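You operate a simulated robot arm through the tools that you are given. There is no shell and no other tool.

You are at the controls of a simulated robot arm. One attempt, no reset.

Task
Check the height rig at 170 with the metal post.
Fine: pull the height tray out, stand the bottle from it in the green tray, set the dial, and leave the post slid in under the yellow head. Set down upright: tea bottle, metal post.

Only the result counts: the job must be done as asked and must still hold three seconds after the hand-in. Knocking over, shifting, dropping, spilling or breaking anything else fails it.

Robot
A 7-joint arm with a two-finger parallel gripper, fixed in place. Base frame: the origin is on the floor under the middle of its stand, x ahead of it, y to its left, z up; the work surface is at about z = 850. Units: mm, degrees, N and s.
It reaches about 1372 mm from its shoulder. Its first joint turns from -149.0 to 149.0 degrees. Payload 3.43 kg.
Tool frame: the origin (TCP) lies between the finger pads and is the grasp point; the fingertips stand 30 mm ahead of it; z points along the fingers, y is the line along which they close. Largest opening 94 mm; finger width 28, thickness 10; the body of the gripper, 50 by 96 mm, starts 55 mm behind the TCP.
Orientation is that of the tool frame in the base frame, as [roll, pitch, yaw] about the fixed x, y, z axes, in that order (R = Rz(yaw) Ry(pitch) Rx(roll)). With the fingers straight down and closing along the base's y, the tool's x points along the base's -x, its y along +y and its z along -z.

Tools
- The arm moves only by the tool play_rows. Its argument "motion" is one flat list of numbers, 7 for each row, row after row: the shift along the tool's x, y, z in mm, then the turn, a rotation vector about the tool's x, y, z in degrees, then the finger opening in mm, from 0 to 94. In form: [x, y, z, ax, ay, az, grip, x, y, z, ax, ay, az, grip, ...]. A call has 1 to 20 rows; each row shifts and turns the commanded pose from where the row before left it, along the tool's axes as they then stand. Each row takes 0.2 s and may step no farther than 50 mm and 8.6 degrees from the row before; otherwise, or with a gripper value out of range, the whole call is refused. A pose out of reach is approached as far as the arm can. The call stops where the force on the tool passes 50 N (or 10 N more than at its start, if that is more) or the arm is blocked; 0.2 s more then pass. The fingers move at their own pace (about 45 mm/s each) and stop on an object; they squeeze with about 36 N. The grip force told is the motor's: it shows also when the fingers shut on nothing. Time passes only in rows, and 0.2 s behind the last, so rows that do not move let the fingers close. It gives the time, the measured TCP pose, the force on the tool (base axes), the opening and the grip force at its end, in the units of the frame above (readings bear some noise), with the torque about the TCP (base axes, N m) and any sound that the robot's microphone picked up, and new pictures: "pictures" is both (left out), scene, wrist or none.
- Cameras (640 x 400 px; columns grow to the right, rows downward): "scene" is fixed at [42.8, -502, 1438.4]; the picture's right is [0.92, -0.39, 0.00], its down [-0.13, -0.31, -0.94] and it looks along [0.37, 0.87, -0.34] (base axes); focal length 364 px, centre (320, 200). "wrist" rides on the gripper at [76, 14, -102] in the tool frame; the picture's right is [-0.18, 0.98, 0.00], its down [-0.75, -0.14, -0.64] and it looks along [-0.63, -0.12, 0.77] (tool axes); focal length 243 px, centre (320, 200). There is no depth. A picture from a camera that has moved, and an enlarged one, comes with that camera's place and axes in the base frame and with its lens. The place of the scene camera against the robot may be out by one fixed shift of up to 12 mm in any direction.
- zoom(camera, box): a new picture of the part [left, top, right, bottom] of that camera's present view, enlarged. It takes no simulated time.
- close_job(): hands the job in; it is judged then, once.

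Places have to be worked out from the pictures, the camera data and where the tool is seen. Open the gripper and draw the arm clear of the work before you hand the job in, unless the task says otherwise.

The tools are called after ">>>" by a JSON object that holds its "fn" and its "kwargs". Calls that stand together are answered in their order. play_rows: Moves the arm, as the interface text tells. Its arguments: {"type":"object","properties":{"motion":{"type":"array","items":{"type":"number"}},"pictures":{"type":"string","enum":["both","scene","wrist","none"]}},"required":["motion"]} The other tools are called the same way: zoom (camera, box) takes an enlarged picture of a part of a camera's view; close_job () hands the job in.

At the start:

```text
clock: 0.0
tool_pos: [515.1, 843.1, 1209.1]
ee_rot: [179.9, 0.1, -179.9]
wrist_force: [0.3, -0.1, -0.3]
wrist_torque: [0.03, 0.01, -0.01]
grip_width: 93.9
gripper_force: 0.0
```

scene: 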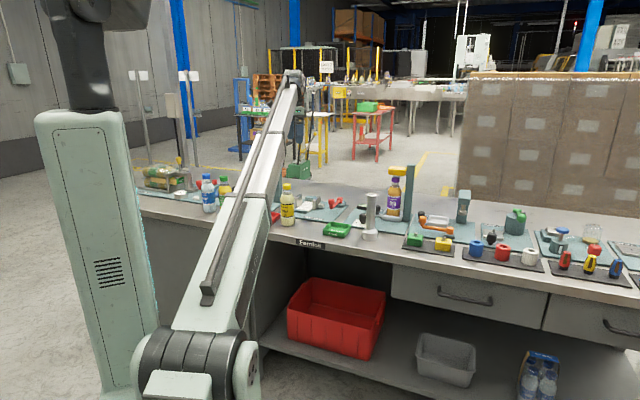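
wrist: 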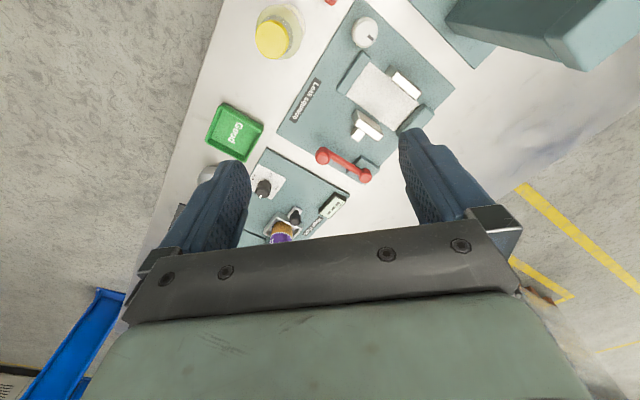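

I begin by looking closer at the bench to find the height rig, the bottle, the green tray and the metal post.

>>> {"fn": "zoom", "kwargs": {"camera": "scene", "box": [260, 150, 480, 290]}}

>>> {"fn": "zoom", "kwargs": {"camera": "scene", "box": [340, 155, 440, 255]}}

>>> {"fn": "zoom", "kwargs": {"camera": "wrist", "box": [180, 0, 480, 250]}}

```text
2.86 times, centred on (370, 220) of scene
camera zoom: at [42.8, -502.0, 1438.4], right [0.92, -0.39, 0.0], down [-0.13, -0.31, -0.94], along [0.37, 0.87, -0.34], focal length 1042 px, centre (177, 143)
```

zoom: 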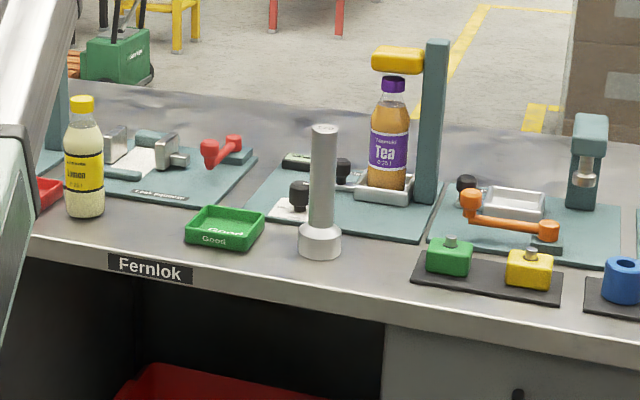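

```text
4.00 times, centred on (390, 205) of scene
camera zoom: at [42.8, -502.0, 1438.4], right [0.92, -0.39, 0.0], down [-0.13, -0.31, -0.94], along [0.37, 0.87, -0.34], focal length 1458 px, centre (40, 180)
```

zoom: 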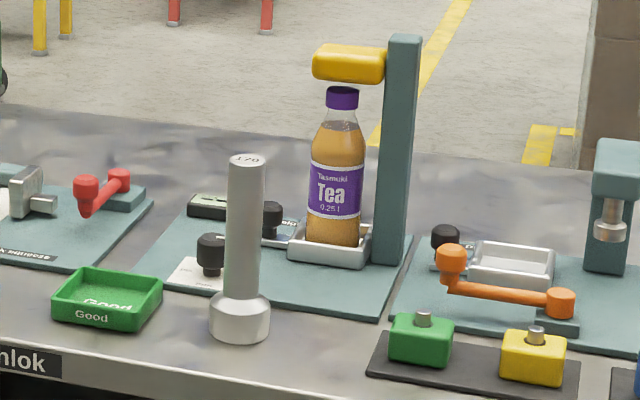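

```text
1.60 times, centred on (330, 125) of wrist
camera zoom: at [437.0, 857.3, 1310.5], right [0.18, 0.98, 0.0], down [0.75, -0.14, 0.64], along [0.63, -0.12, -0.77], focal length 388 px, centre (304, 320)
```

zoom: 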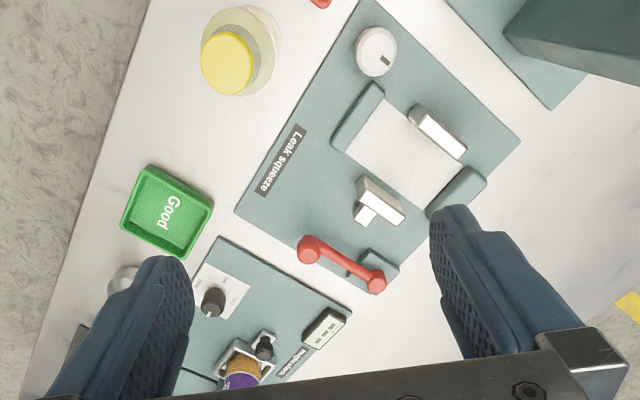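

The height rig seems to be the plate with the yellow head, at roughly x≈700, y≈600; the other teal plates are different stations. I zoom further to read the dial card, the tray and the display before moving.

>>> {"fn": "zoom", "kwargs": {"camera": "scene", "box": [365, 185, 425, 240]}}

>>> {"fn": "zoom", "kwargs": {"camera": "wrist", "box": [220, 150, 360, 245]}}

>>> {"fn": "zoom", "kwargs": {"camera": "scene", "box": [230, 50, 350, 200]}}

```text
7.27 times, centred on (395, 212) of scene
camera zoom: at [42.8, -502.0, 1438.4], right [0.92, -0.39, 0.0], down [-0.13, -0.31, -0.94], along [0.37, 0.87, -0.34], focal length 2651 px, centre (-226, 109)
```

zoom: 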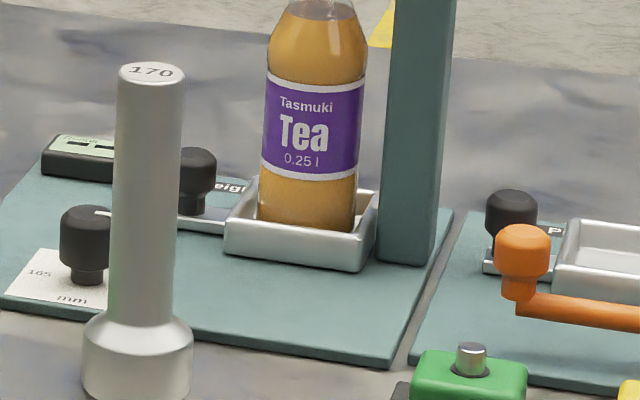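

```text
4.21 times, centred on (290, 198) of wrist
camera zoom: at [437.0, 857.3, 1310.5], right [0.18, 0.98, 0.0], down [0.75, -0.14, 0.64], along [0.63, -0.12, -0.77], focal length 1022 px, centre (446, 210)
```

zoom: 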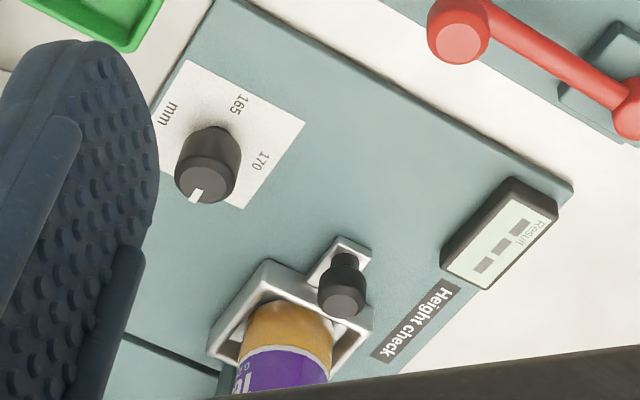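

```text
2.67 times, centred on (290, 125) of scene
camera zoom: at [42.8, -502.0, 1438.4], right [0.92, -0.39, 0.0], down [-0.13, -0.31, -0.94], along [0.37, 0.87, -0.34], focal length 972 px, centre (400, 400)
```

zoom: 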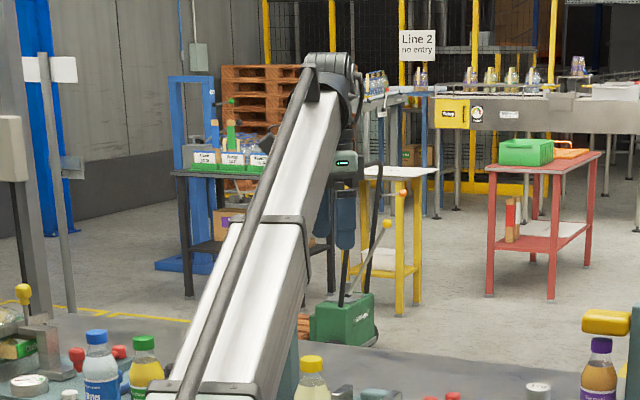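

The rig labelled "Height check" has a dial card (165, 170 … mm), a silver tray with a black knob handle pointing left along the bench, and the 170 post stands at about (694, 557). I turn the tool 44° so that its x axis points along the tray's pull direction and shift a little, to see the rig from above-left.

>>> {"fn": "play_rows", "kwargs": {"motion": [-22, 18, 0, 0, 0, 7.33, 94, -22, 18, 0, 0, 0, 7.33, 94, 0, 0, 0, 0, 0, 7.33, 94, 0, 0, 0, 0, 0, 7.33, 94, 0, 0, 0, 0, 0, 7.33, 94, 0, 0, 0, 0, 0, 7.33, 94], "pictures": "both"}}

```text
clock: 1.4
tool_pos: [560.0, 876.4, 1208.3]
ee_rot: [-180.0, 0.0, 135.9]
wrist_force: [0.5, -0.2, -0.1]
wrist_torque: [-0.01, 0.0, -0.04]
grip_width: 94.0
gripper_force: 0.1
camera wrist: at [514.4, 939.4, 1310.7], right [0.82, 0.58, 0.0], down [0.44, -0.63, 0.64], along [0.37, -0.52, -0.77], focal length 243 px, centre (320, 200)
```

scene: 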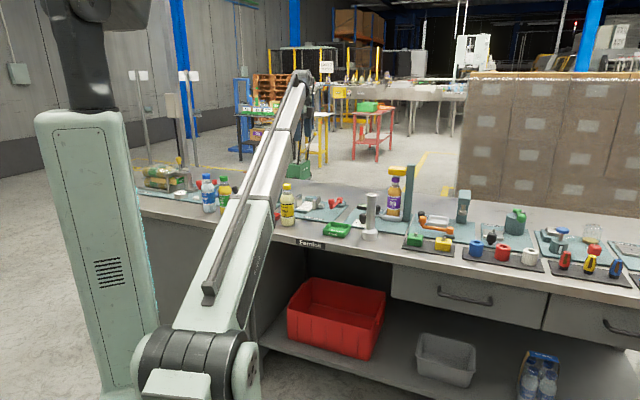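
wrist: 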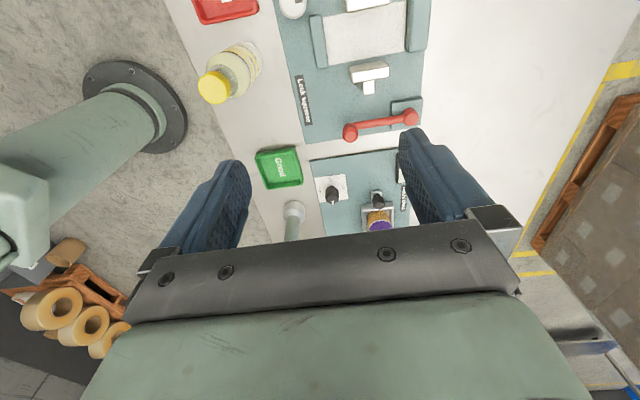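

The rig is partly hidden behind the gripper, so I move 180 mm along −tool x at this height (everything on the rig is below about 1100) to bring the dial and tray into the upper part of the wrist view.

>>> {"fn": "play_rows", "kwargs": {"motion": [-45, 0, 0, 0, 0, 0, 94, -45, 0, 0, 0, 0, 0, 94, -45, 0, 0, 0, 0, 0, 94, -45, 0, 0, 0, 0, 0, 94], "pictures": "both"}}

```text
clock: 2.4
tool_pos: [689.6, 753.5, 1209.4]
ee_rot: [179.9, 0.0, 136.1]
wrist_force: [-0.3, 0.3, -0.2]
wrist_torque: [-0.03, -0.02, -0.03]
grip_width: 94.0
gripper_force: 0.0
camera wrist: at [643.4, 816.5, 1311.5], right [0.81, 0.58, 0.0], down [0.44, -0.62, 0.64], along [0.37, -0.52, -0.77], focal length 243 px, centre (320, 200)
```

scene: 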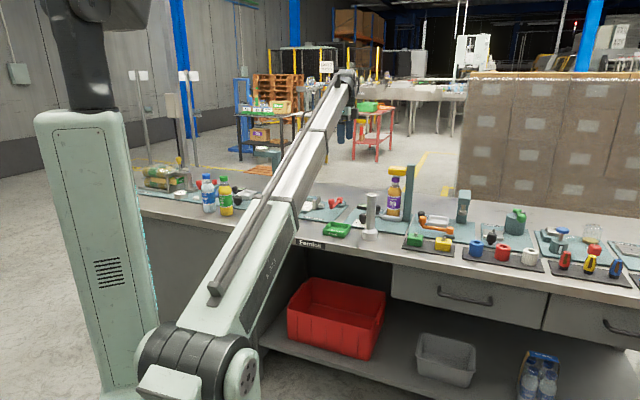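
wrist: 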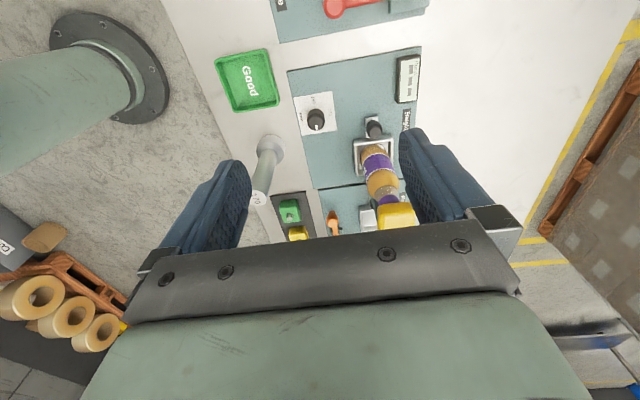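

>>> {"fn": "zoom", "kwargs": {"camera": "wrist", "box": [270, 40, 440, 146]}}

>>> {"fn": "zoom", "kwargs": {"camera": "wrist", "box": [285, 85, 345, 145]}}

>>> {"fn": "zoom", "kwargs": {"camera": "wrist", "box": [330, 100, 430, 235]}}

>>> {"fn": "zoom", "kwargs": {"camera": "wrist", "box": [200, 40, 300, 215]}}

```text
3.76 times, centred on (355, 93) of wrist
camera zoom: at [643.4, 816.5, 1311.5], right [0.81, 0.58, 0.0], down [0.44, -0.62, 0.64], along [0.37, -0.52, -0.77], focal length 913 px, centre (188, 603)
```

zoom: 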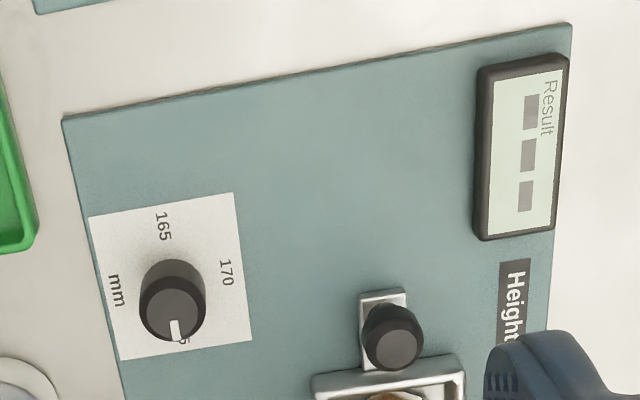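

```text
6.67 times, centred on (315, 115) of wrist
camera zoom: at [643.4, 816.5, 1311.5], right [0.81, 0.58, 0.0], down [0.44, -0.62, 0.64], along [0.37, -0.52, -0.77], focal length 1618 px, centre (353, 767)
```

zoom: 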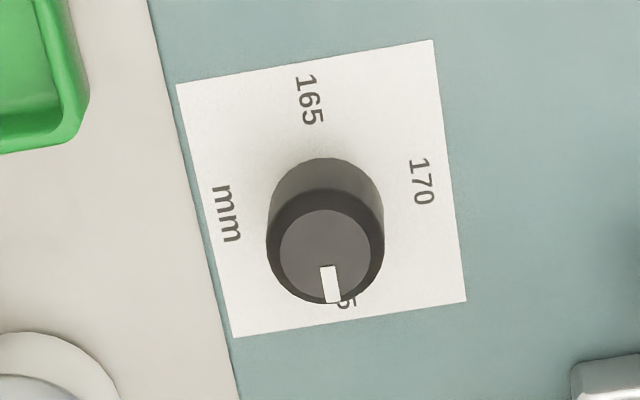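

```text
2.96 times, centred on (380, 168) of wrist
camera zoom: at [643.4, 816.5, 1311.5], right [0.81, 0.58, 0.0], down [0.44, -0.62, 0.64], along [0.37, -0.52, -0.77], focal length 719 px, centre (142, 296)
```

zoom: 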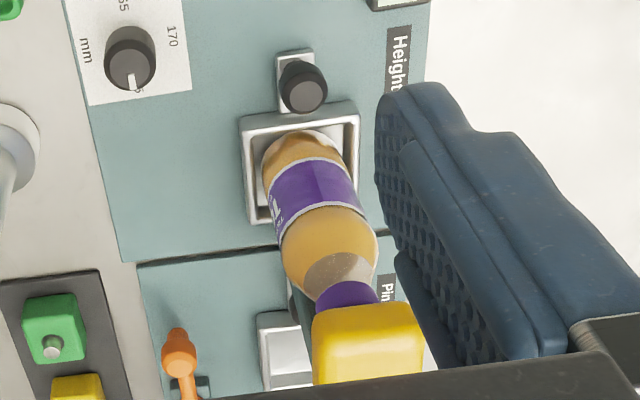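

```text
2.29 times, centred on (250, 128) of wrist
camera zoom: at [643.4, 816.5, 1311.5], right [0.81, 0.58, 0.0], down [0.44, -0.62, 0.64], along [0.37, -0.52, -0.77], focal length 555 px, centre (480, 366)
```

zoom: 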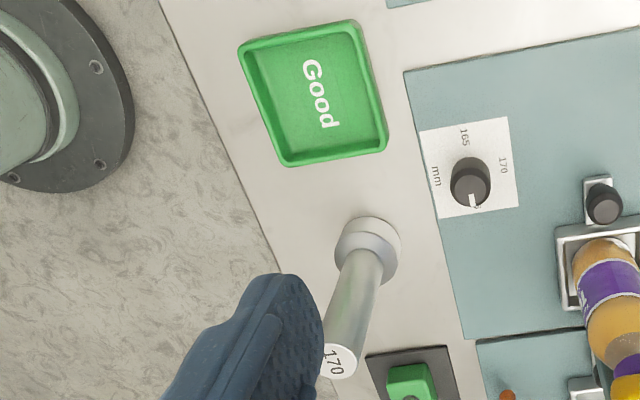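

The dial currently points at 175. 170 is a quarter turn anticlockwise from there (seen from above). The bench axes are at 135°/45°, with the knob at about (825, 725) with its top near z≈900, and the head's end lies about 35 mm beyond the knob. I line up on the knob and tilt the tool 20° so the wrist leans away from the head.

>>> {"fn": "play_rows", "kwargs": {"motion": [0, 0, 0, 0, 0, 1.1, 60, -9.2, 25.2, 23.7, 0, 0, 0, 60, -9.2, 25.2, 23.7, 0, 0, 0, 60, -9.2, 25.2, 23.7, 0, 0, 0, 60, 0, 0, 0, 0, -6.67, 0, 60, 0, 0, 0, 0, -6.67, 0, 60, 0, 0, 0, 0, -6.67, 0, 60], "pictures": "both"}}

```text
clock: 4.0
tool_pos: [763.3, 784.9, 1138.7]
ee_rot: [179.9, 20.1, 134.9]
wrist_force: [0.5, 0.6, 0.4]
wrist_torque: [0.01, 0.03, 0.01]
grip_width: 60.0
gripper_force: 0.0
camera wrist: at [696.7, 870.7, 1207.9], right [0.82, 0.57, 0.06], down [0.24, -0.44, 0.86], along [0.52, -0.69, -0.5], focal length 243 px, centre (320, 200)
```

scene: 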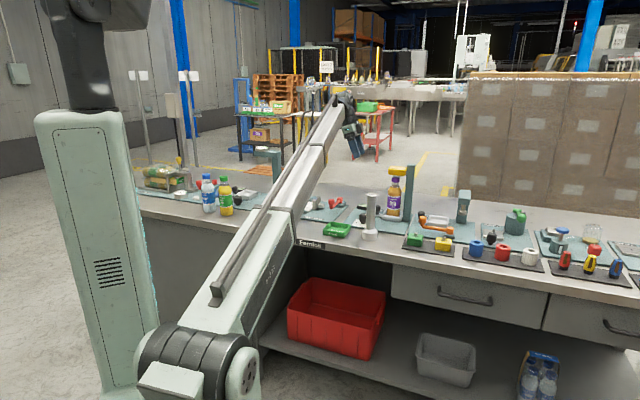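
wrist: 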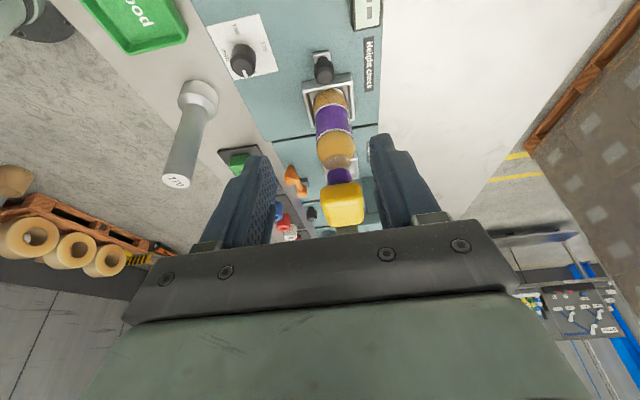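

The tilt is right: the pitch reads 20° and the view shows the tray, bottle and head ahead. I zoom to refine the knob and the tray.

>>> {"fn": "zoom", "kwargs": {"camera": "wrist", "box": [280, 40, 380, 140]}}

>>> {"fn": "zoom", "kwargs": {"camera": "wrist", "box": [290, 120, 390, 235]}}

>>> {"fn": "zoom", "kwargs": {"camera": "wrist", "box": [140, 60, 260, 200]}}

```text
4.00 times, centred on (330, 90) of wrist
camera zoom: at [696.7, 870.7, 1207.9], right [0.82, 0.57, 0.06], down [0.24, -0.44, 0.86], along [0.52, -0.69, -0.5], focal length 970 px, centre (280, 640)
```

zoom: 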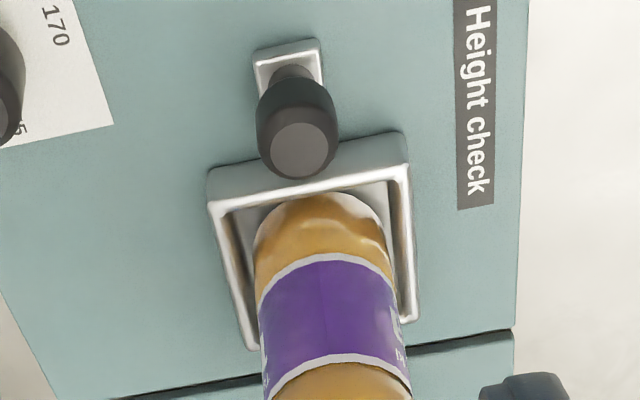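

```text
3.48 times, centred on (340, 178) of wrist
camera zoom: at [696.7, 870.7, 1207.9], right [0.82, 0.57, 0.06], down [0.24, -0.44, 0.86], along [0.52, -0.69, -0.5], focal length 844 px, centre (250, 278)
```

zoom: 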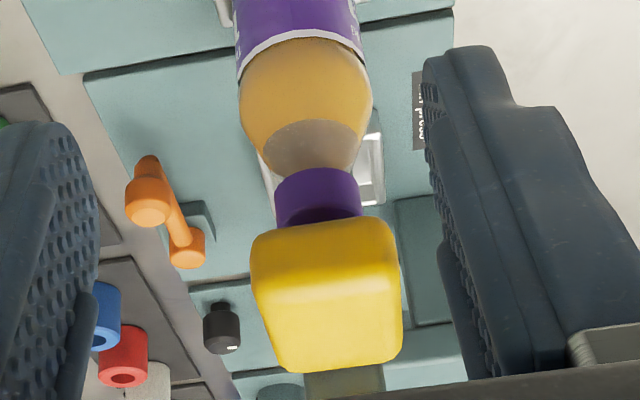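

```text
2.86 times, centred on (200, 130) of wrist
camera zoom: at [696.7, 870.7, 1207.9], right [0.82, 0.57, 0.06], down [0.24, -0.44, 0.86], along [0.52, -0.69, -0.5], focal length 693 px, centre (663, 400)
```

zoom: 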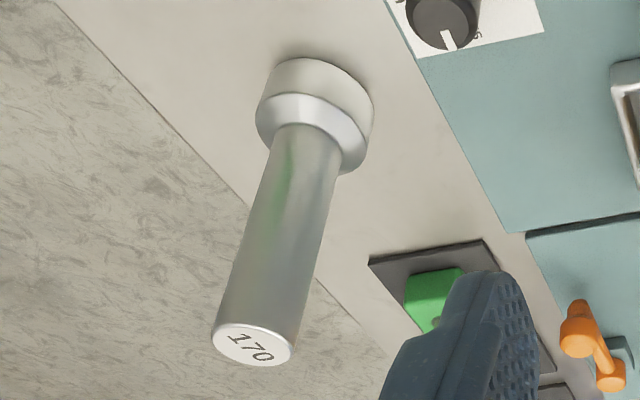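

From the two wrist views the knob is at about (u −71, v 1098), i.e. (827, 726), top near z≈905, and the tab end is just beyond it. I approach along the tool axis, stopping about 60 mm short to check.

>>> {"fn": "play_rows", "kwargs": {"motion": [2, 0.8, 45, 0, 0, 0, 60, 2, 0.8, 45, 0, 0, 0, 60, 2, 0.8, 45, 0, 0, 0, 60, 2, 0.8, 45, 0, 0, 0, 60], "pictures": "both"}}

>>> {"fn": "zoom", "kwargs": {"camera": "wrist", "box": [220, 60, 440, 240]}}

>>> {"fn": "zoom", "kwargs": {"camera": "scene", "box": [340, 130, 440, 240]}}

```text
clock: 5.0
tool_pos: [806.1, 750.3, 965.2]
ee_rot: [179.9, 19.9, 134.8]
wrist_force: [0.6, 0.4, 0.1]
wrist_torque: [-0.02, -0.02, 0.04]
grip_width: 60.1
gripper_force: 0.0
camera wrist: at [738.6, 836.9, 1034.9], right [0.82, 0.57, 0.06], down [0.24, -0.45, 0.86], along [0.52, -0.69, -0.5], focal length 243 px, centre (320, 200)
```

scene: 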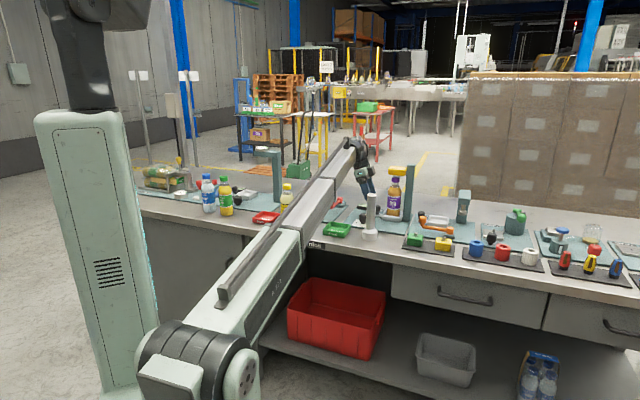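
wrist: 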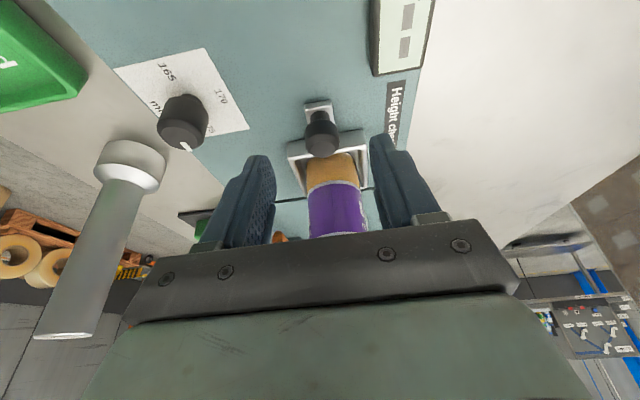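

```text
2.22 times, centred on (330, 150) of wrist
camera zoom: at [738.6, 836.9, 1034.9], right [0.82, 0.57, 0.06], down [0.24, -0.45, 0.86], along [0.52, -0.69, -0.5], focal length 539 px, centre (298, 311)
```

zoom: 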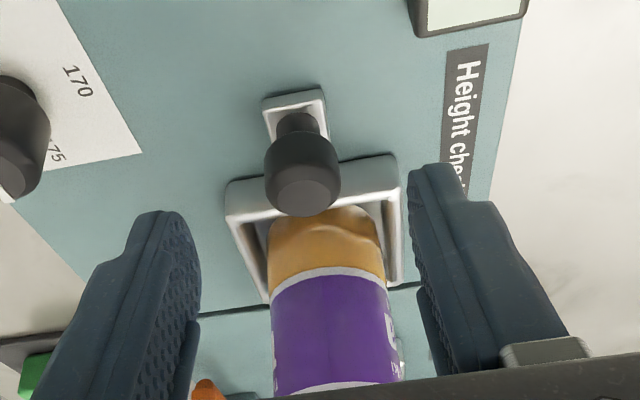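

```text
3.64 times, centred on (390, 185) of scene
camera zoom: at [42.8, -502.0, 1438.4], right [0.92, -0.39, 0.0], down [-0.13, -0.31, -0.94], along [0.37, 0.87, -0.34], focal length 1326 px, centre (66, 254)
```

zoom: 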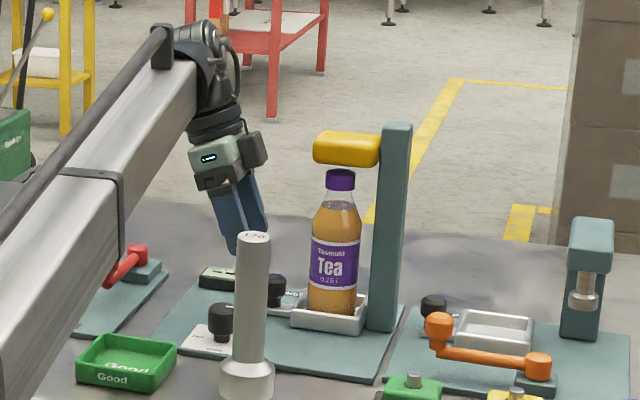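

The fingers straddle the knob in the picture and it lies at about u −72, v 1100, top ≈ 899. I go 66 mm further along the tool axis and close on it.

>>> {"fn": "play_rows", "kwargs": {"motion": [0, -0.5, 33, 0, 0, 0, 60, 0, -0.5, 33, 0, 0, 0, 60, 0, 0, 0, 0, 0, 0, 60, 0, 0, 0, 0, 0, 0, 15, 0, 0, 0, 0, 0, 0, 15, 0, 0, 0, 0, 0, 0, 15, 0, 0, 0, 0, 0, 0, 15], "pictures": "both"}}

>>> {"fn": "zoom", "kwargs": {"camera": "wrist", "box": [220, 60, 440, 240]}}

>>> {"fn": "zoom", "kwargs": {"camera": "scene", "box": [340, 130, 440, 240]}}

```text
clock: 6.6
tool_pos: [819.7, 735.1, 903.2]
ee_rot: [179.9, 20.0, 134.9]
wrist_force: [13.0, 12.0, 1.1]
wrist_torque: [0.33, -0.22, 0.33]
grip_width: 27.3
gripper_force: 44.8
camera wrist: at [753.3, 820.6, 973.7], right [0.82, 0.57, 0.07], down [0.24, -0.45, 0.86], along [0.52, -0.69, -0.5], focal length 243 px, centre (320, 200)
```

scene: 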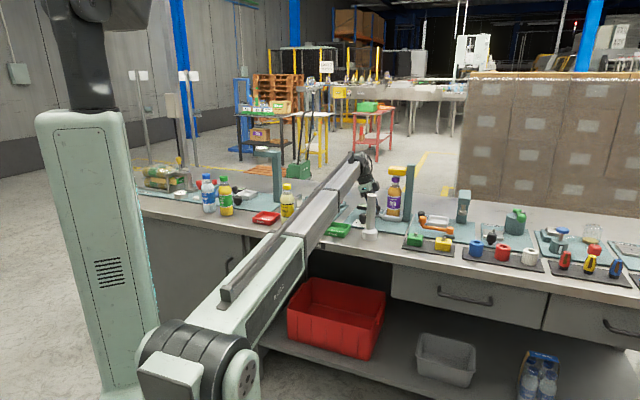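
wrist: 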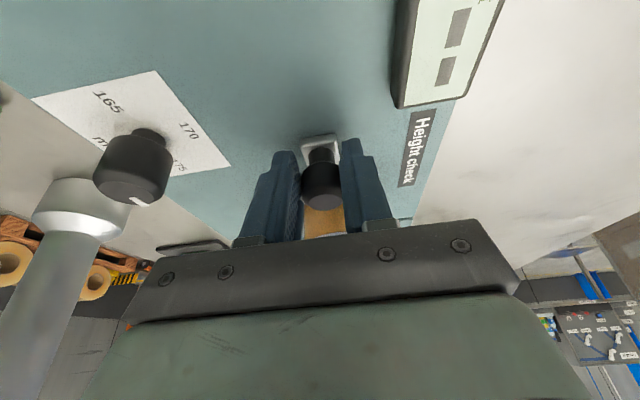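

```text
2.22 times, centred on (330, 150) of wrist
camera zoom: at [753.3, 820.6, 973.7], right [0.82, 0.57, 0.07], down [0.24, -0.45, 0.86], along [0.52, -0.69, -0.5], focal length 539 px, centre (298, 311)
```

zoom: 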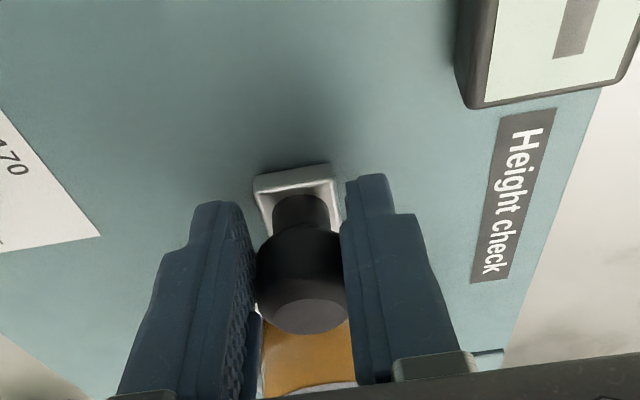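

```text
3.64 times, centred on (390, 185) of scene
camera zoom: at [42.8, -502.0, 1438.4], right [0.92, -0.39, 0.0], down [-0.13, -0.31, -0.94], along [0.37, 0.87, -0.34], focal length 1326 px, centre (66, 254)
```

zoom: 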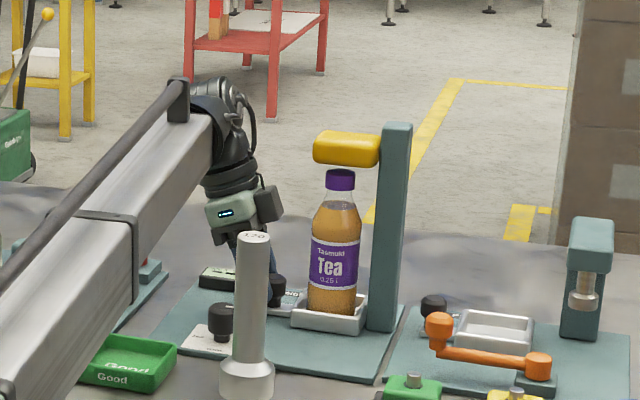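

The knob is gripped (27.3 mm opening), with some sideways load of about 18 N toward +v, so the knob sits slightly further back than my TCP. I nudge +1.5 mm and begin a slow pull of 20 mm along the bench-left direction.

>>> {"fn": "play_rows", "kwargs": {"motion": [0, 1.5, 0, 0, 0, 0, 15, 1.88, 0, -0.68, 0, 0, 0, 15, 3.76, 0, -1.37, 0, 0, 0, 15, 4.7, 0, -1.71, 0, 0, 0, 15, 4.7, 0, -1.71, 0, 0, 0, 15, 3.76, 0, -1.37, 0, 0, 0, 15], "pictures": "both"}}

>>> {"fn": "zoom", "kwargs": {"camera": "scene", "box": [340, 130, 440, 240]}}

```text
clock: 8.0
tool_pos: [806.1, 749.0, 902.4]
ee_rot: [179.8, 20.0, 134.8]
wrist_force: [16.1, 15.5, 9.3]
wrist_torque: [-0.14, -0.65, 0.44]
grip_width: 27.4
gripper_force: 44.8
camera wrist: at [739.6, 834.2, 973.6], right [0.82, 0.57, 0.07], down [0.24, -0.45, 0.86], along [0.52, -0.69, -0.5], focal length 243 px, centre (320, 200)
```

scene: 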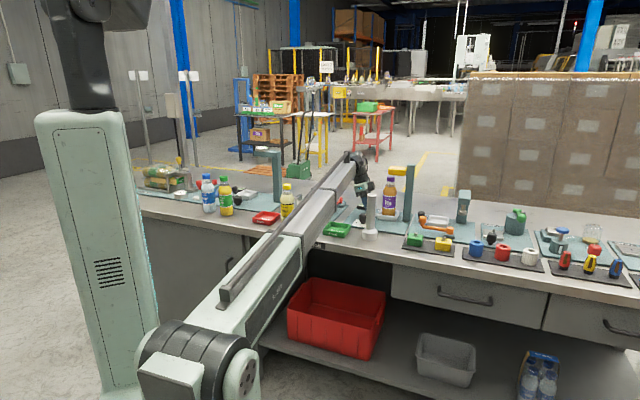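
wrist: 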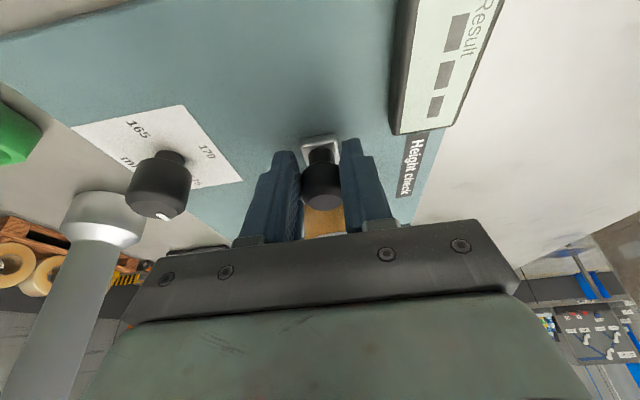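

```text
3.64 times, centred on (390, 185) of scene
camera zoom: at [42.8, -502.0, 1438.4], right [0.92, -0.39, 0.0], down [-0.13, -0.31, -0.94], along [0.37, 0.87, -0.34], focal length 1326 px, centre (66, 254)
```

zoom: 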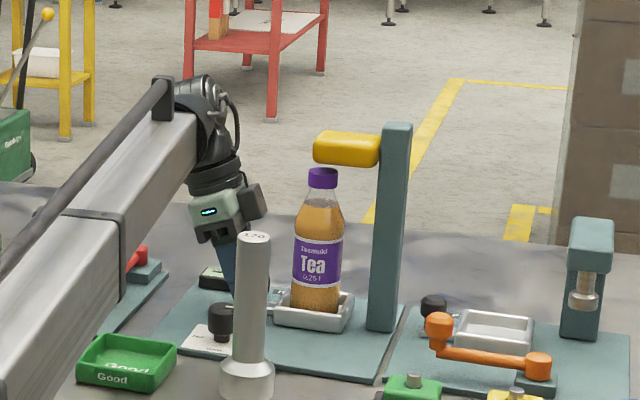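

The tray slides out with the bottle steady, though the sideways reading rose to about 22 N after the +1.5 nudge, so I nudge back −2.5 mm and pull another 40 mm slowly.

>>> {"fn": "play_rows", "kwargs": {"motion": [0, -1.3, 0, 0, 0, 0, 15, 1.88, -1.2, -0.68, 0, 0, 0, 15, 3.76, 0, -1.37, 0, 0, 0, 15, 4.7, 0, -1.71, 0, 0, 0, 15, 4.7, 0, -1.71, 0, 0, 0, 15, 4.7, 0, -1.71, 0, 0, 0, 15, 4.7, 0, -1.71, 0, 0, 0, 15, 4.7, 0, -1.71, 0, 0, 0, 15, 4.7, 0, -1.71, 0, 0, 0, 15, 3.76, 0, -1.37, 0, 0, 0, 15], "pictures": "both"}}

>>> {"fn": "zoom", "kwargs": {"camera": "scene", "box": [340, 130, 440, 240]}}

```text
clock: 10.2
tool_pos: [778.7, 775.9, 902.9]
ee_rot: [179.3, 20.0, 134.9]
wrist_force: [30.4, 31.1, 20.6]
wrist_torque: [0.12, -1.07, 0.74]
grip_width: 27.3
gripper_force: 45.3
camera wrist: at [710.6, 861.4, 973.6], right [0.82, 0.57, 0.08], down [0.24, -0.45, 0.86], along [0.53, -0.68, -0.51], focal length 243 px, centre (320, 200)
```

scene: 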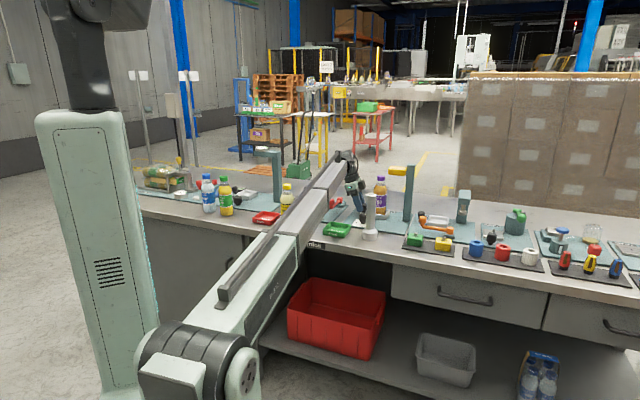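
wrist: 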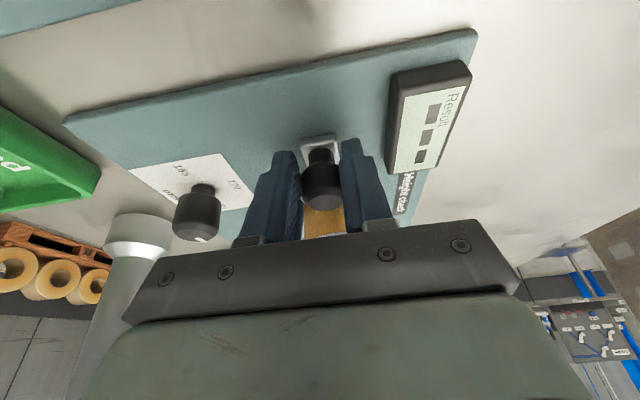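

```text
3.64 times, centred on (390, 185) of scene
camera zoom: at [42.8, -502.0, 1438.4], right [0.92, -0.39, 0.0], down [-0.13, -0.31, -0.94], along [0.37, 0.87, -0.34], focal length 1326 px, centre (66, 254)
```

zoom: 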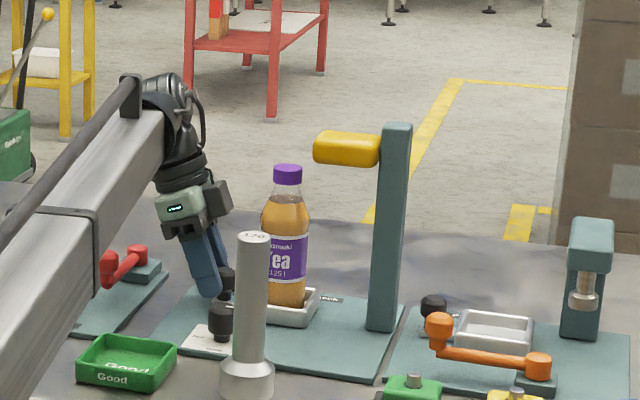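

The tray is about 60 mm out and the bottle is clear of the head, but the sideways load grew to about 43 N, so the −y nudge was the wrong way. I step back +y by 3 mm in small moves without pulling and see how the force answers.

>>> {"fn": "play_rows", "kwargs": {"motion": [0, 1, 0, 0, 0, 0, 15, 0, 1, 0, 0, 0, 0, 15, 0, 1, 0, 0, 0, 0, 15, 0, 0, 0, 0, 0, 0, 15], "pictures": "none"}}

```text
clock: 11.2
tool_pos: [778.3, 777.3, 904.0]
ee_rot: [179.7, 19.9, 134.9]
wrist_force: [19.0, 18.5, 20.1]
wrist_torque: [0.24, -0.81, 0.61]
grip_width: 27.2
gripper_force: 45.1
```

The +y move lowered the side load from 43 to 26 N, so I continue another 3 mm that way and also ease 1.5 mm upward, as the fingertips may be resting on the tab.

>>> {"fn": "play_rows", "kwargs": {"motion": [0, 1, 0, 0, 0, 0, 15, 0, 1, 0, 0, 0, 0, 15, 0, 1, 0, 0, 0, 0, 15, -0.26, 0, -0.7, 0, 0, 0, 15, -0.26, 0, -0.7, 0, 0, 0, 15, 0, 0, 0, 0, 0, 0, 15], "pictures": "none"}}

```text
clock: 12.6
tool_pos: [779.2, 776.6, 901.6]
ee_rot: [-179.7, 20.0, 135.0]
wrist_force: [-11.6, -12.2, -5.8]
wrist_torque: [-0.47, -0.1, -0.34]
grip_width: 27.4
gripper_force: 45.0
```

The side load has swung to −17 N, so the neutral point is about 1 mm back. I correct by −1 mm and pull another 25 mm slowly.

>>> {"fn": "play_rows", "kwargs": {"motion": [0, -1, 0, 0, 0, 0, 15, 1.88, 0, -0.68, 0, 0, 0, 15, 3.76, 0, -1.37, 0, 0, 0, 15, 4.7, 0, -1.71, 0, 0, 0, 15, 4.7, 0, -1.71, 0, 0, 0, 15, 4.7, 0, -1.71, 0, 0, 0, 15, 3.76, 0, -1.37, 0, 0, 0, 15, 0, 0, 0, 0, 0, 0, 15], "pictures": "both"}}

>>> {"fn": "zoom", "kwargs": {"camera": "scene", "box": [340, 130, 440, 240]}}

```text
clock: 14.4
tool_pos: [760.7, 794.4, 903.4]
ee_rot: [-179.5, 19.9, 135.0]
wrist_force: [-20.4, -16.9, -28.1]
wrist_torque: [0.45, 1.02, -0.4]
grip_width: 27.2
gripper_force: 44.9
camera wrist: at [694.6, 881.0, 973.4], right [0.82, 0.57, 0.06], down [0.25, -0.44, 0.86], along [0.52, -0.69, -0.5], focal length 243 px, centre (320, 200)
```

scene: 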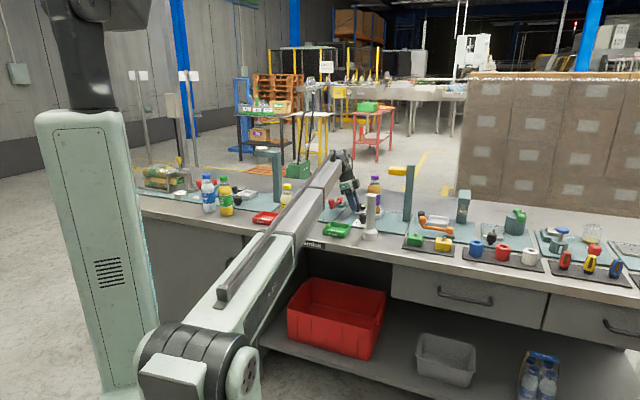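
wrist: 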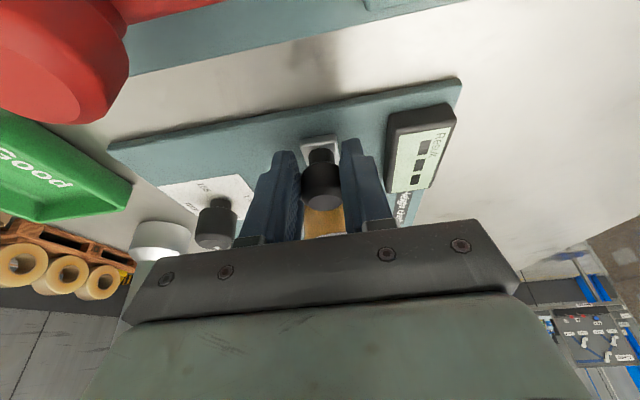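

```text
3.64 times, centred on (390, 185) of scene
camera zoom: at [42.8, -502.0, 1438.4], right [0.92, -0.39, 0.0], down [-0.13, -0.31, -0.94], along [0.37, 0.87, -0.34], focal length 1326 px, centre (66, 254)
```

zoom: 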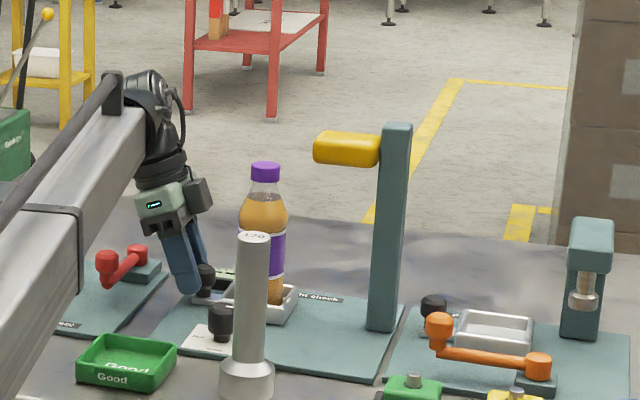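

The tray is now about 85 mm out, so the bottle stands some 50 mm clear of the head's end. Before releasing the knob I relax the residual load (about −26 N sideways, −28 N down) by easing −1.5 mm in y and 1.5 mm down.

>>> {"fn": "play_rows", "kwargs": {"motion": [0, -0.7, 0, 0, 0, 0, 15, 0.26, 0, 0.7, 0, 0, 0, 15, 0.26, -0.7, 0.7, 0, 0, 0, 15, 0, 0, 0, 0, 0, 0, 15], "pictures": "none"}}

```text
clock: 15.4
tool_pos: [760.4, 794.5, 904.1]
ee_rot: [180.0, 20.1, 134.8]
wrist_force: [-14.6, -10.2, -13.5]
wrist_torque: [0.31, 1.05, -0.42]
grip_width: 27.4
gripper_force: 44.9
```

The load is falling; one more step of −1.2 mm in y and 1 mm down.

>>> {"fn": "play_rows", "kwargs": {"motion": [0.17, -0.6, 0.47, 0, 0, 0, 15, 0.17, -0.6, 0.47, 0, 0, 0, 15, 0, 0, 0, 0, 0, 0, 15], "pictures": "none"}}

```text
clock: 16.2
tool_pos: [761.0, 794.4, 903.6]
ee_rot: [179.9, 20.1, 134.8]
wrist_force: [-5.5, -2.7, 2.2]
wrist_torque: [-0.01, 0.34, -0.12]
grip_width: 27.3
gripper_force: 45.1
```

The load is nearly zero now. I open the fingers and back out along the tool axis, then level the tool to vertical to look at the bottle.

>>> {"fn": "play_rows", "kwargs": {"motion": [0, 0, 0, 0, 0, 0, 45, 0, 0, 0, 0, 0, 0, 60, 0, 0, 0, 0, 0, 0, 60, 0, 0, -15, 0, 0, 0, 60, 0, 0, -35, 0, 0, 0, 60, 0, 0, -45, 0, 0, 0, 60, 0, 0, -45, 0, 0, 0, 60, 0, 0, -45, 0, 0, 0, 60, 0, 0, -45, 0, 0, 0, 60, 0, 0, -40, 0, 6.67, 0, 60, 0, 0, -30, 0, 6.67, 0, 60, 0, 0, 0, 0, 6.67, 0, 60], "pictures": "both"}}

>>> {"fn": "zoom", "kwargs": {"camera": "scene", "box": [340, 130, 440, 240]}}

>>> {"fn": "zoom", "kwargs": {"camera": "wrist", "box": [220, 40, 440, 240]}}

```text
clock: 18.8
tool_pos: [689.6, 864.6, 1186.6]
ee_rot: [-180.0, -0.1, 134.9]
wrist_force: [-0.1, 0.3, -0.4]
wrist_torque: [0.01, -0.03, 0.02]
grip_width: 60.1
gripper_force: 0.0
camera wrist: at [643.7, 928.5, 1287.7], right [0.83, 0.56, 0.0], down [0.43, -0.63, 0.64], along [0.36, -0.53, -0.77], focal length 243 px, centre (320, 200)
```

scene: 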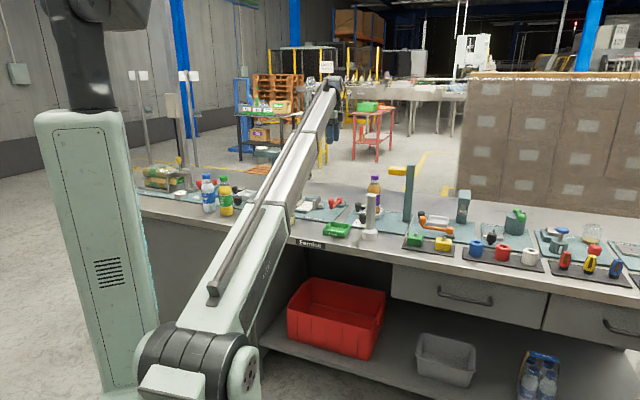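
wrist: 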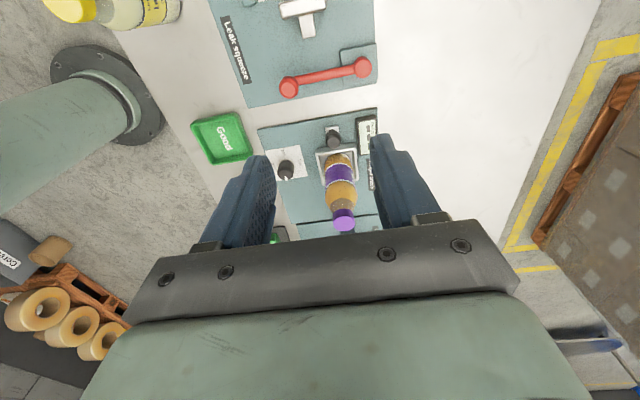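

```text
3.64 times, centred on (390, 185) of scene
camera zoom: at [42.8, -502.0, 1438.4], right [0.92, -0.39, 0.0], down [-0.13, -0.31, -0.94], along [0.37, 0.87, -0.34], focal length 1326 px, centre (66, 254)
```

zoom: 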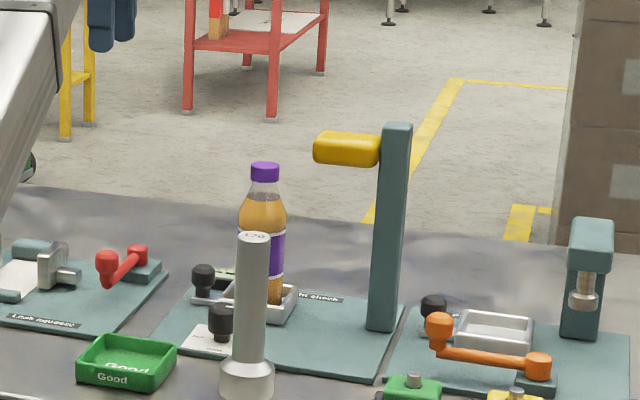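

```text
2.00 times, centred on (330, 140) of wrist
camera zoom: at [643.7, 928.5, 1287.7], right [0.83, 0.56, 0.0], down [0.43, -0.63, 0.64], along [0.36, -0.53, -0.77], focal length 485 px, centre (300, 320)
```

zoom: 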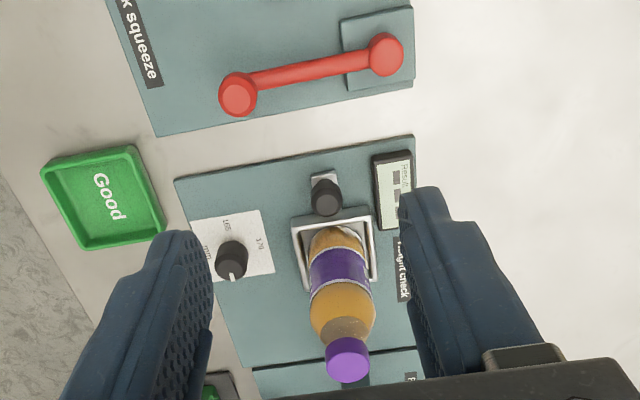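

The tray stays out and the bottle stands upright in it, with its cap at about (u −52, v 1099), top ≈ 1028. I move over it with the fingers 70 mm above the cap to measure it precisely.

>>> {"fn": "play_rows", "kwargs": {"motion": [-44, 0, 0, 0, 0, 0, 70, -44, 0, 0, 0, 0, 0, 70, -44, 0, 0, 0, 0, 0, 70, -44, 0, 0, 0, 0, 0, 70, 0, 0, 28, 0, 0, 0, 70, 0, 0, 28, 0, 0, 0, 70], "pictures": "both"}}

>>> {"fn": "zoom", "kwargs": {"camera": "wrist", "box": [220, 40, 440, 240]}}

>>> {"fn": "zoom", "kwargs": {"camera": "scene", "box": [340, 110, 440, 220]}}

```text
clock: 20.2
tool_pos: [811.7, 738.5, 1128.7]
ee_rot: [-180.0, -0.1, 134.8]
wrist_force: [0.8, -0.2, -0.3]
wrist_torque: [0.0, -0.03, 0.01]
grip_width: 70.4
gripper_force: 0.1
camera wrist: at [766.6, 803.5, 1231.2], right [0.83, 0.56, 0.0], down [0.43, -0.63, 0.64], along [0.36, -0.53, -0.77], focal length 243 px, centre (320, 200)
```

scene: 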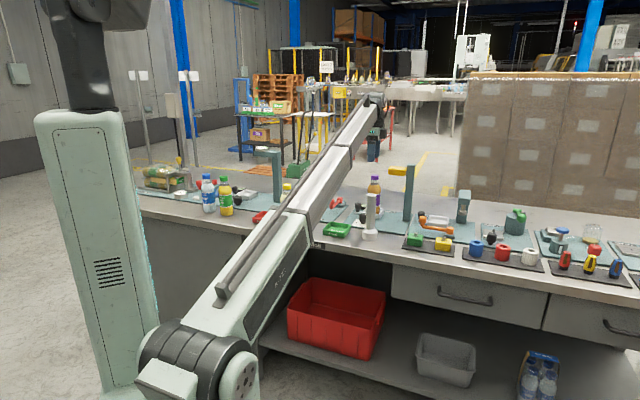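
wrist: 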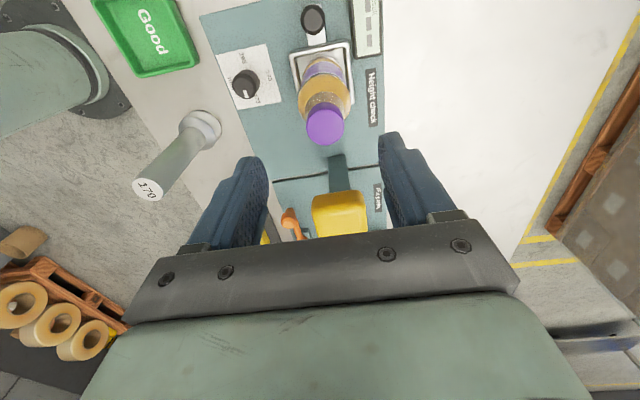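

```text
2.00 times, centred on (330, 140) of wrist
camera zoom: at [766.6, 803.5, 1231.2], right [0.83, 0.56, 0.0], down [0.43, -0.63, 0.64], along [0.36, -0.53, -0.77], focal length 485 px, centre (300, 320)
```

zoom: 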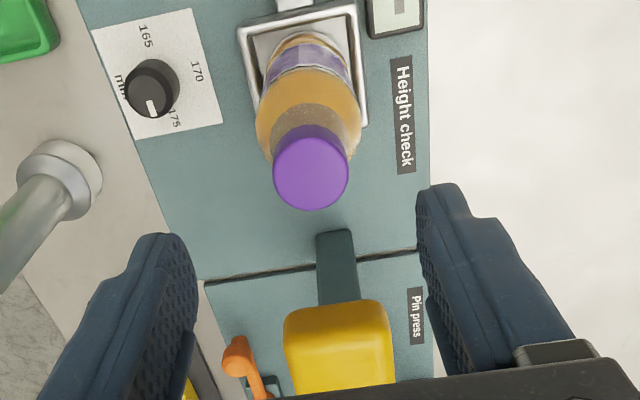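

```text
3.64 times, centred on (390, 165) of scene
camera zoom: at [42.8, -502.0, 1438.4], right [0.92, -0.39, 0.0], down [-0.13, -0.31, -0.94], along [0.37, 0.87, -0.34], focal length 1326 px, centre (66, 327)
```

zoom: 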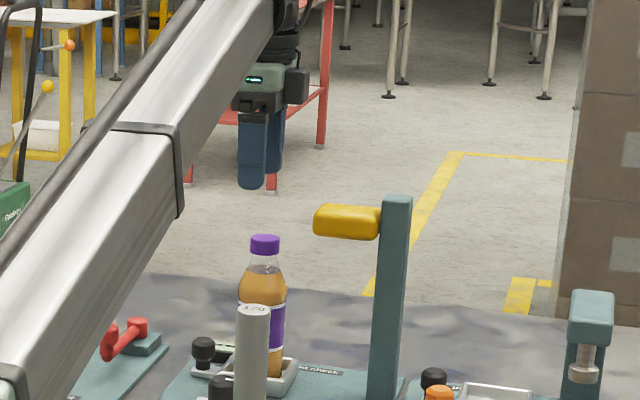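

Cross-checking the two views, the cap is at about (u −60, v 1098) with its top at z≈1024, matching the tray's centre. I descend to TCP z≈1023 so the pads hold the cap with the tips above the shoulder, then look before closing.

>>> {"fn": "play_rows", "kwargs": {"motion": [-4, 0.9, 35, 0, 0, 0, 70, -4, 0.9, 35, 0, 0, 0, 70, 0, 0, 25, 0, 0, 0, 70, 0, 0, 10, 0, 0, 0, 70], "pictures": "both"}}

>>> {"fn": "zoom", "kwargs": {"camera": "wrist", "box": [220, 40, 440, 240]}}

>>> {"fn": "zoom", "kwargs": {"camera": "scene", "box": [340, 110, 440, 220]}}

```text
clock: 21.2
tool_pos: [819.3, 734.1, 1024.3]
ee_rot: [-180.0, 0.0, 134.8]
wrist_force: [-0.8, 0.2, -0.9]
wrist_torque: [0.0, 0.01, 0.03]
grip_width: 69.8
gripper_force: 0.1
camera wrist: at [774.7, 798.4, 1126.2], right [0.83, 0.56, 0.0], down [0.43, -0.63, 0.64], along [0.36, -0.53, -0.77], focal length 243 px, centre (320, 200)
```

scene: 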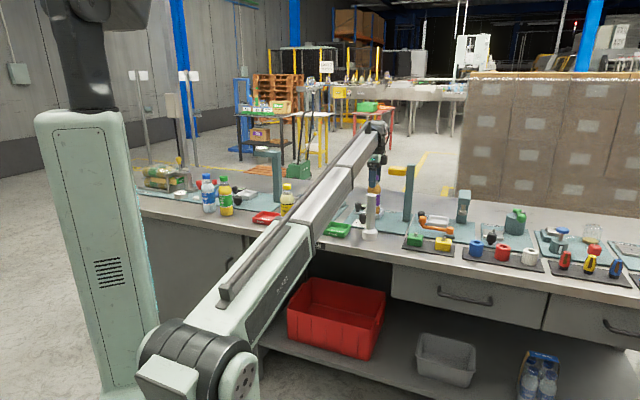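
wrist: 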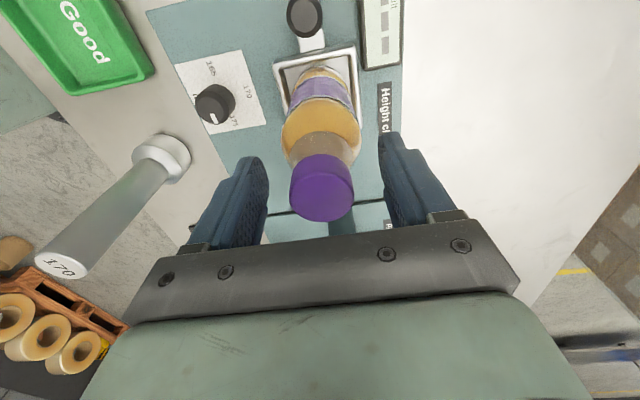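

```text
2.00 times, centred on (330, 140) of wrist
camera zoom: at [774.7, 798.4, 1126.2], right [0.83, 0.56, 0.0], down [0.43, -0.63, 0.64], along [0.36, -0.53, -0.77], focal length 485 px, centre (300, 320)
```

zoom: 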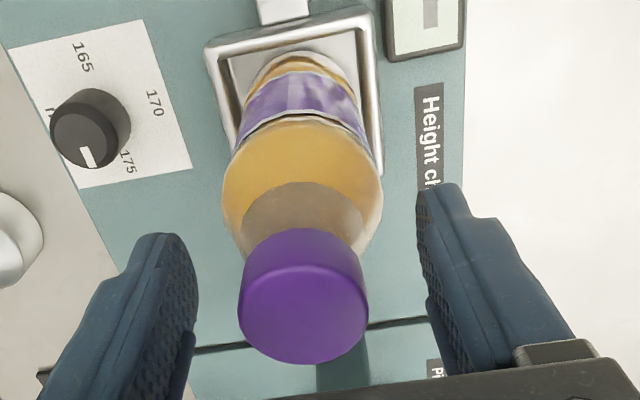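

```text
3.64 times, centred on (390, 165) of scene
camera zoom: at [42.8, -502.0, 1438.4], right [0.92, -0.39, 0.0], down [-0.13, -0.31, -0.94], along [0.37, 0.87, -0.34], focal length 1326 px, centre (66, 327)
```

zoom: 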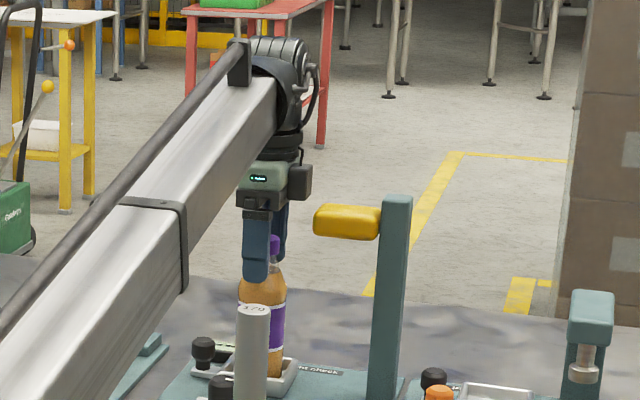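

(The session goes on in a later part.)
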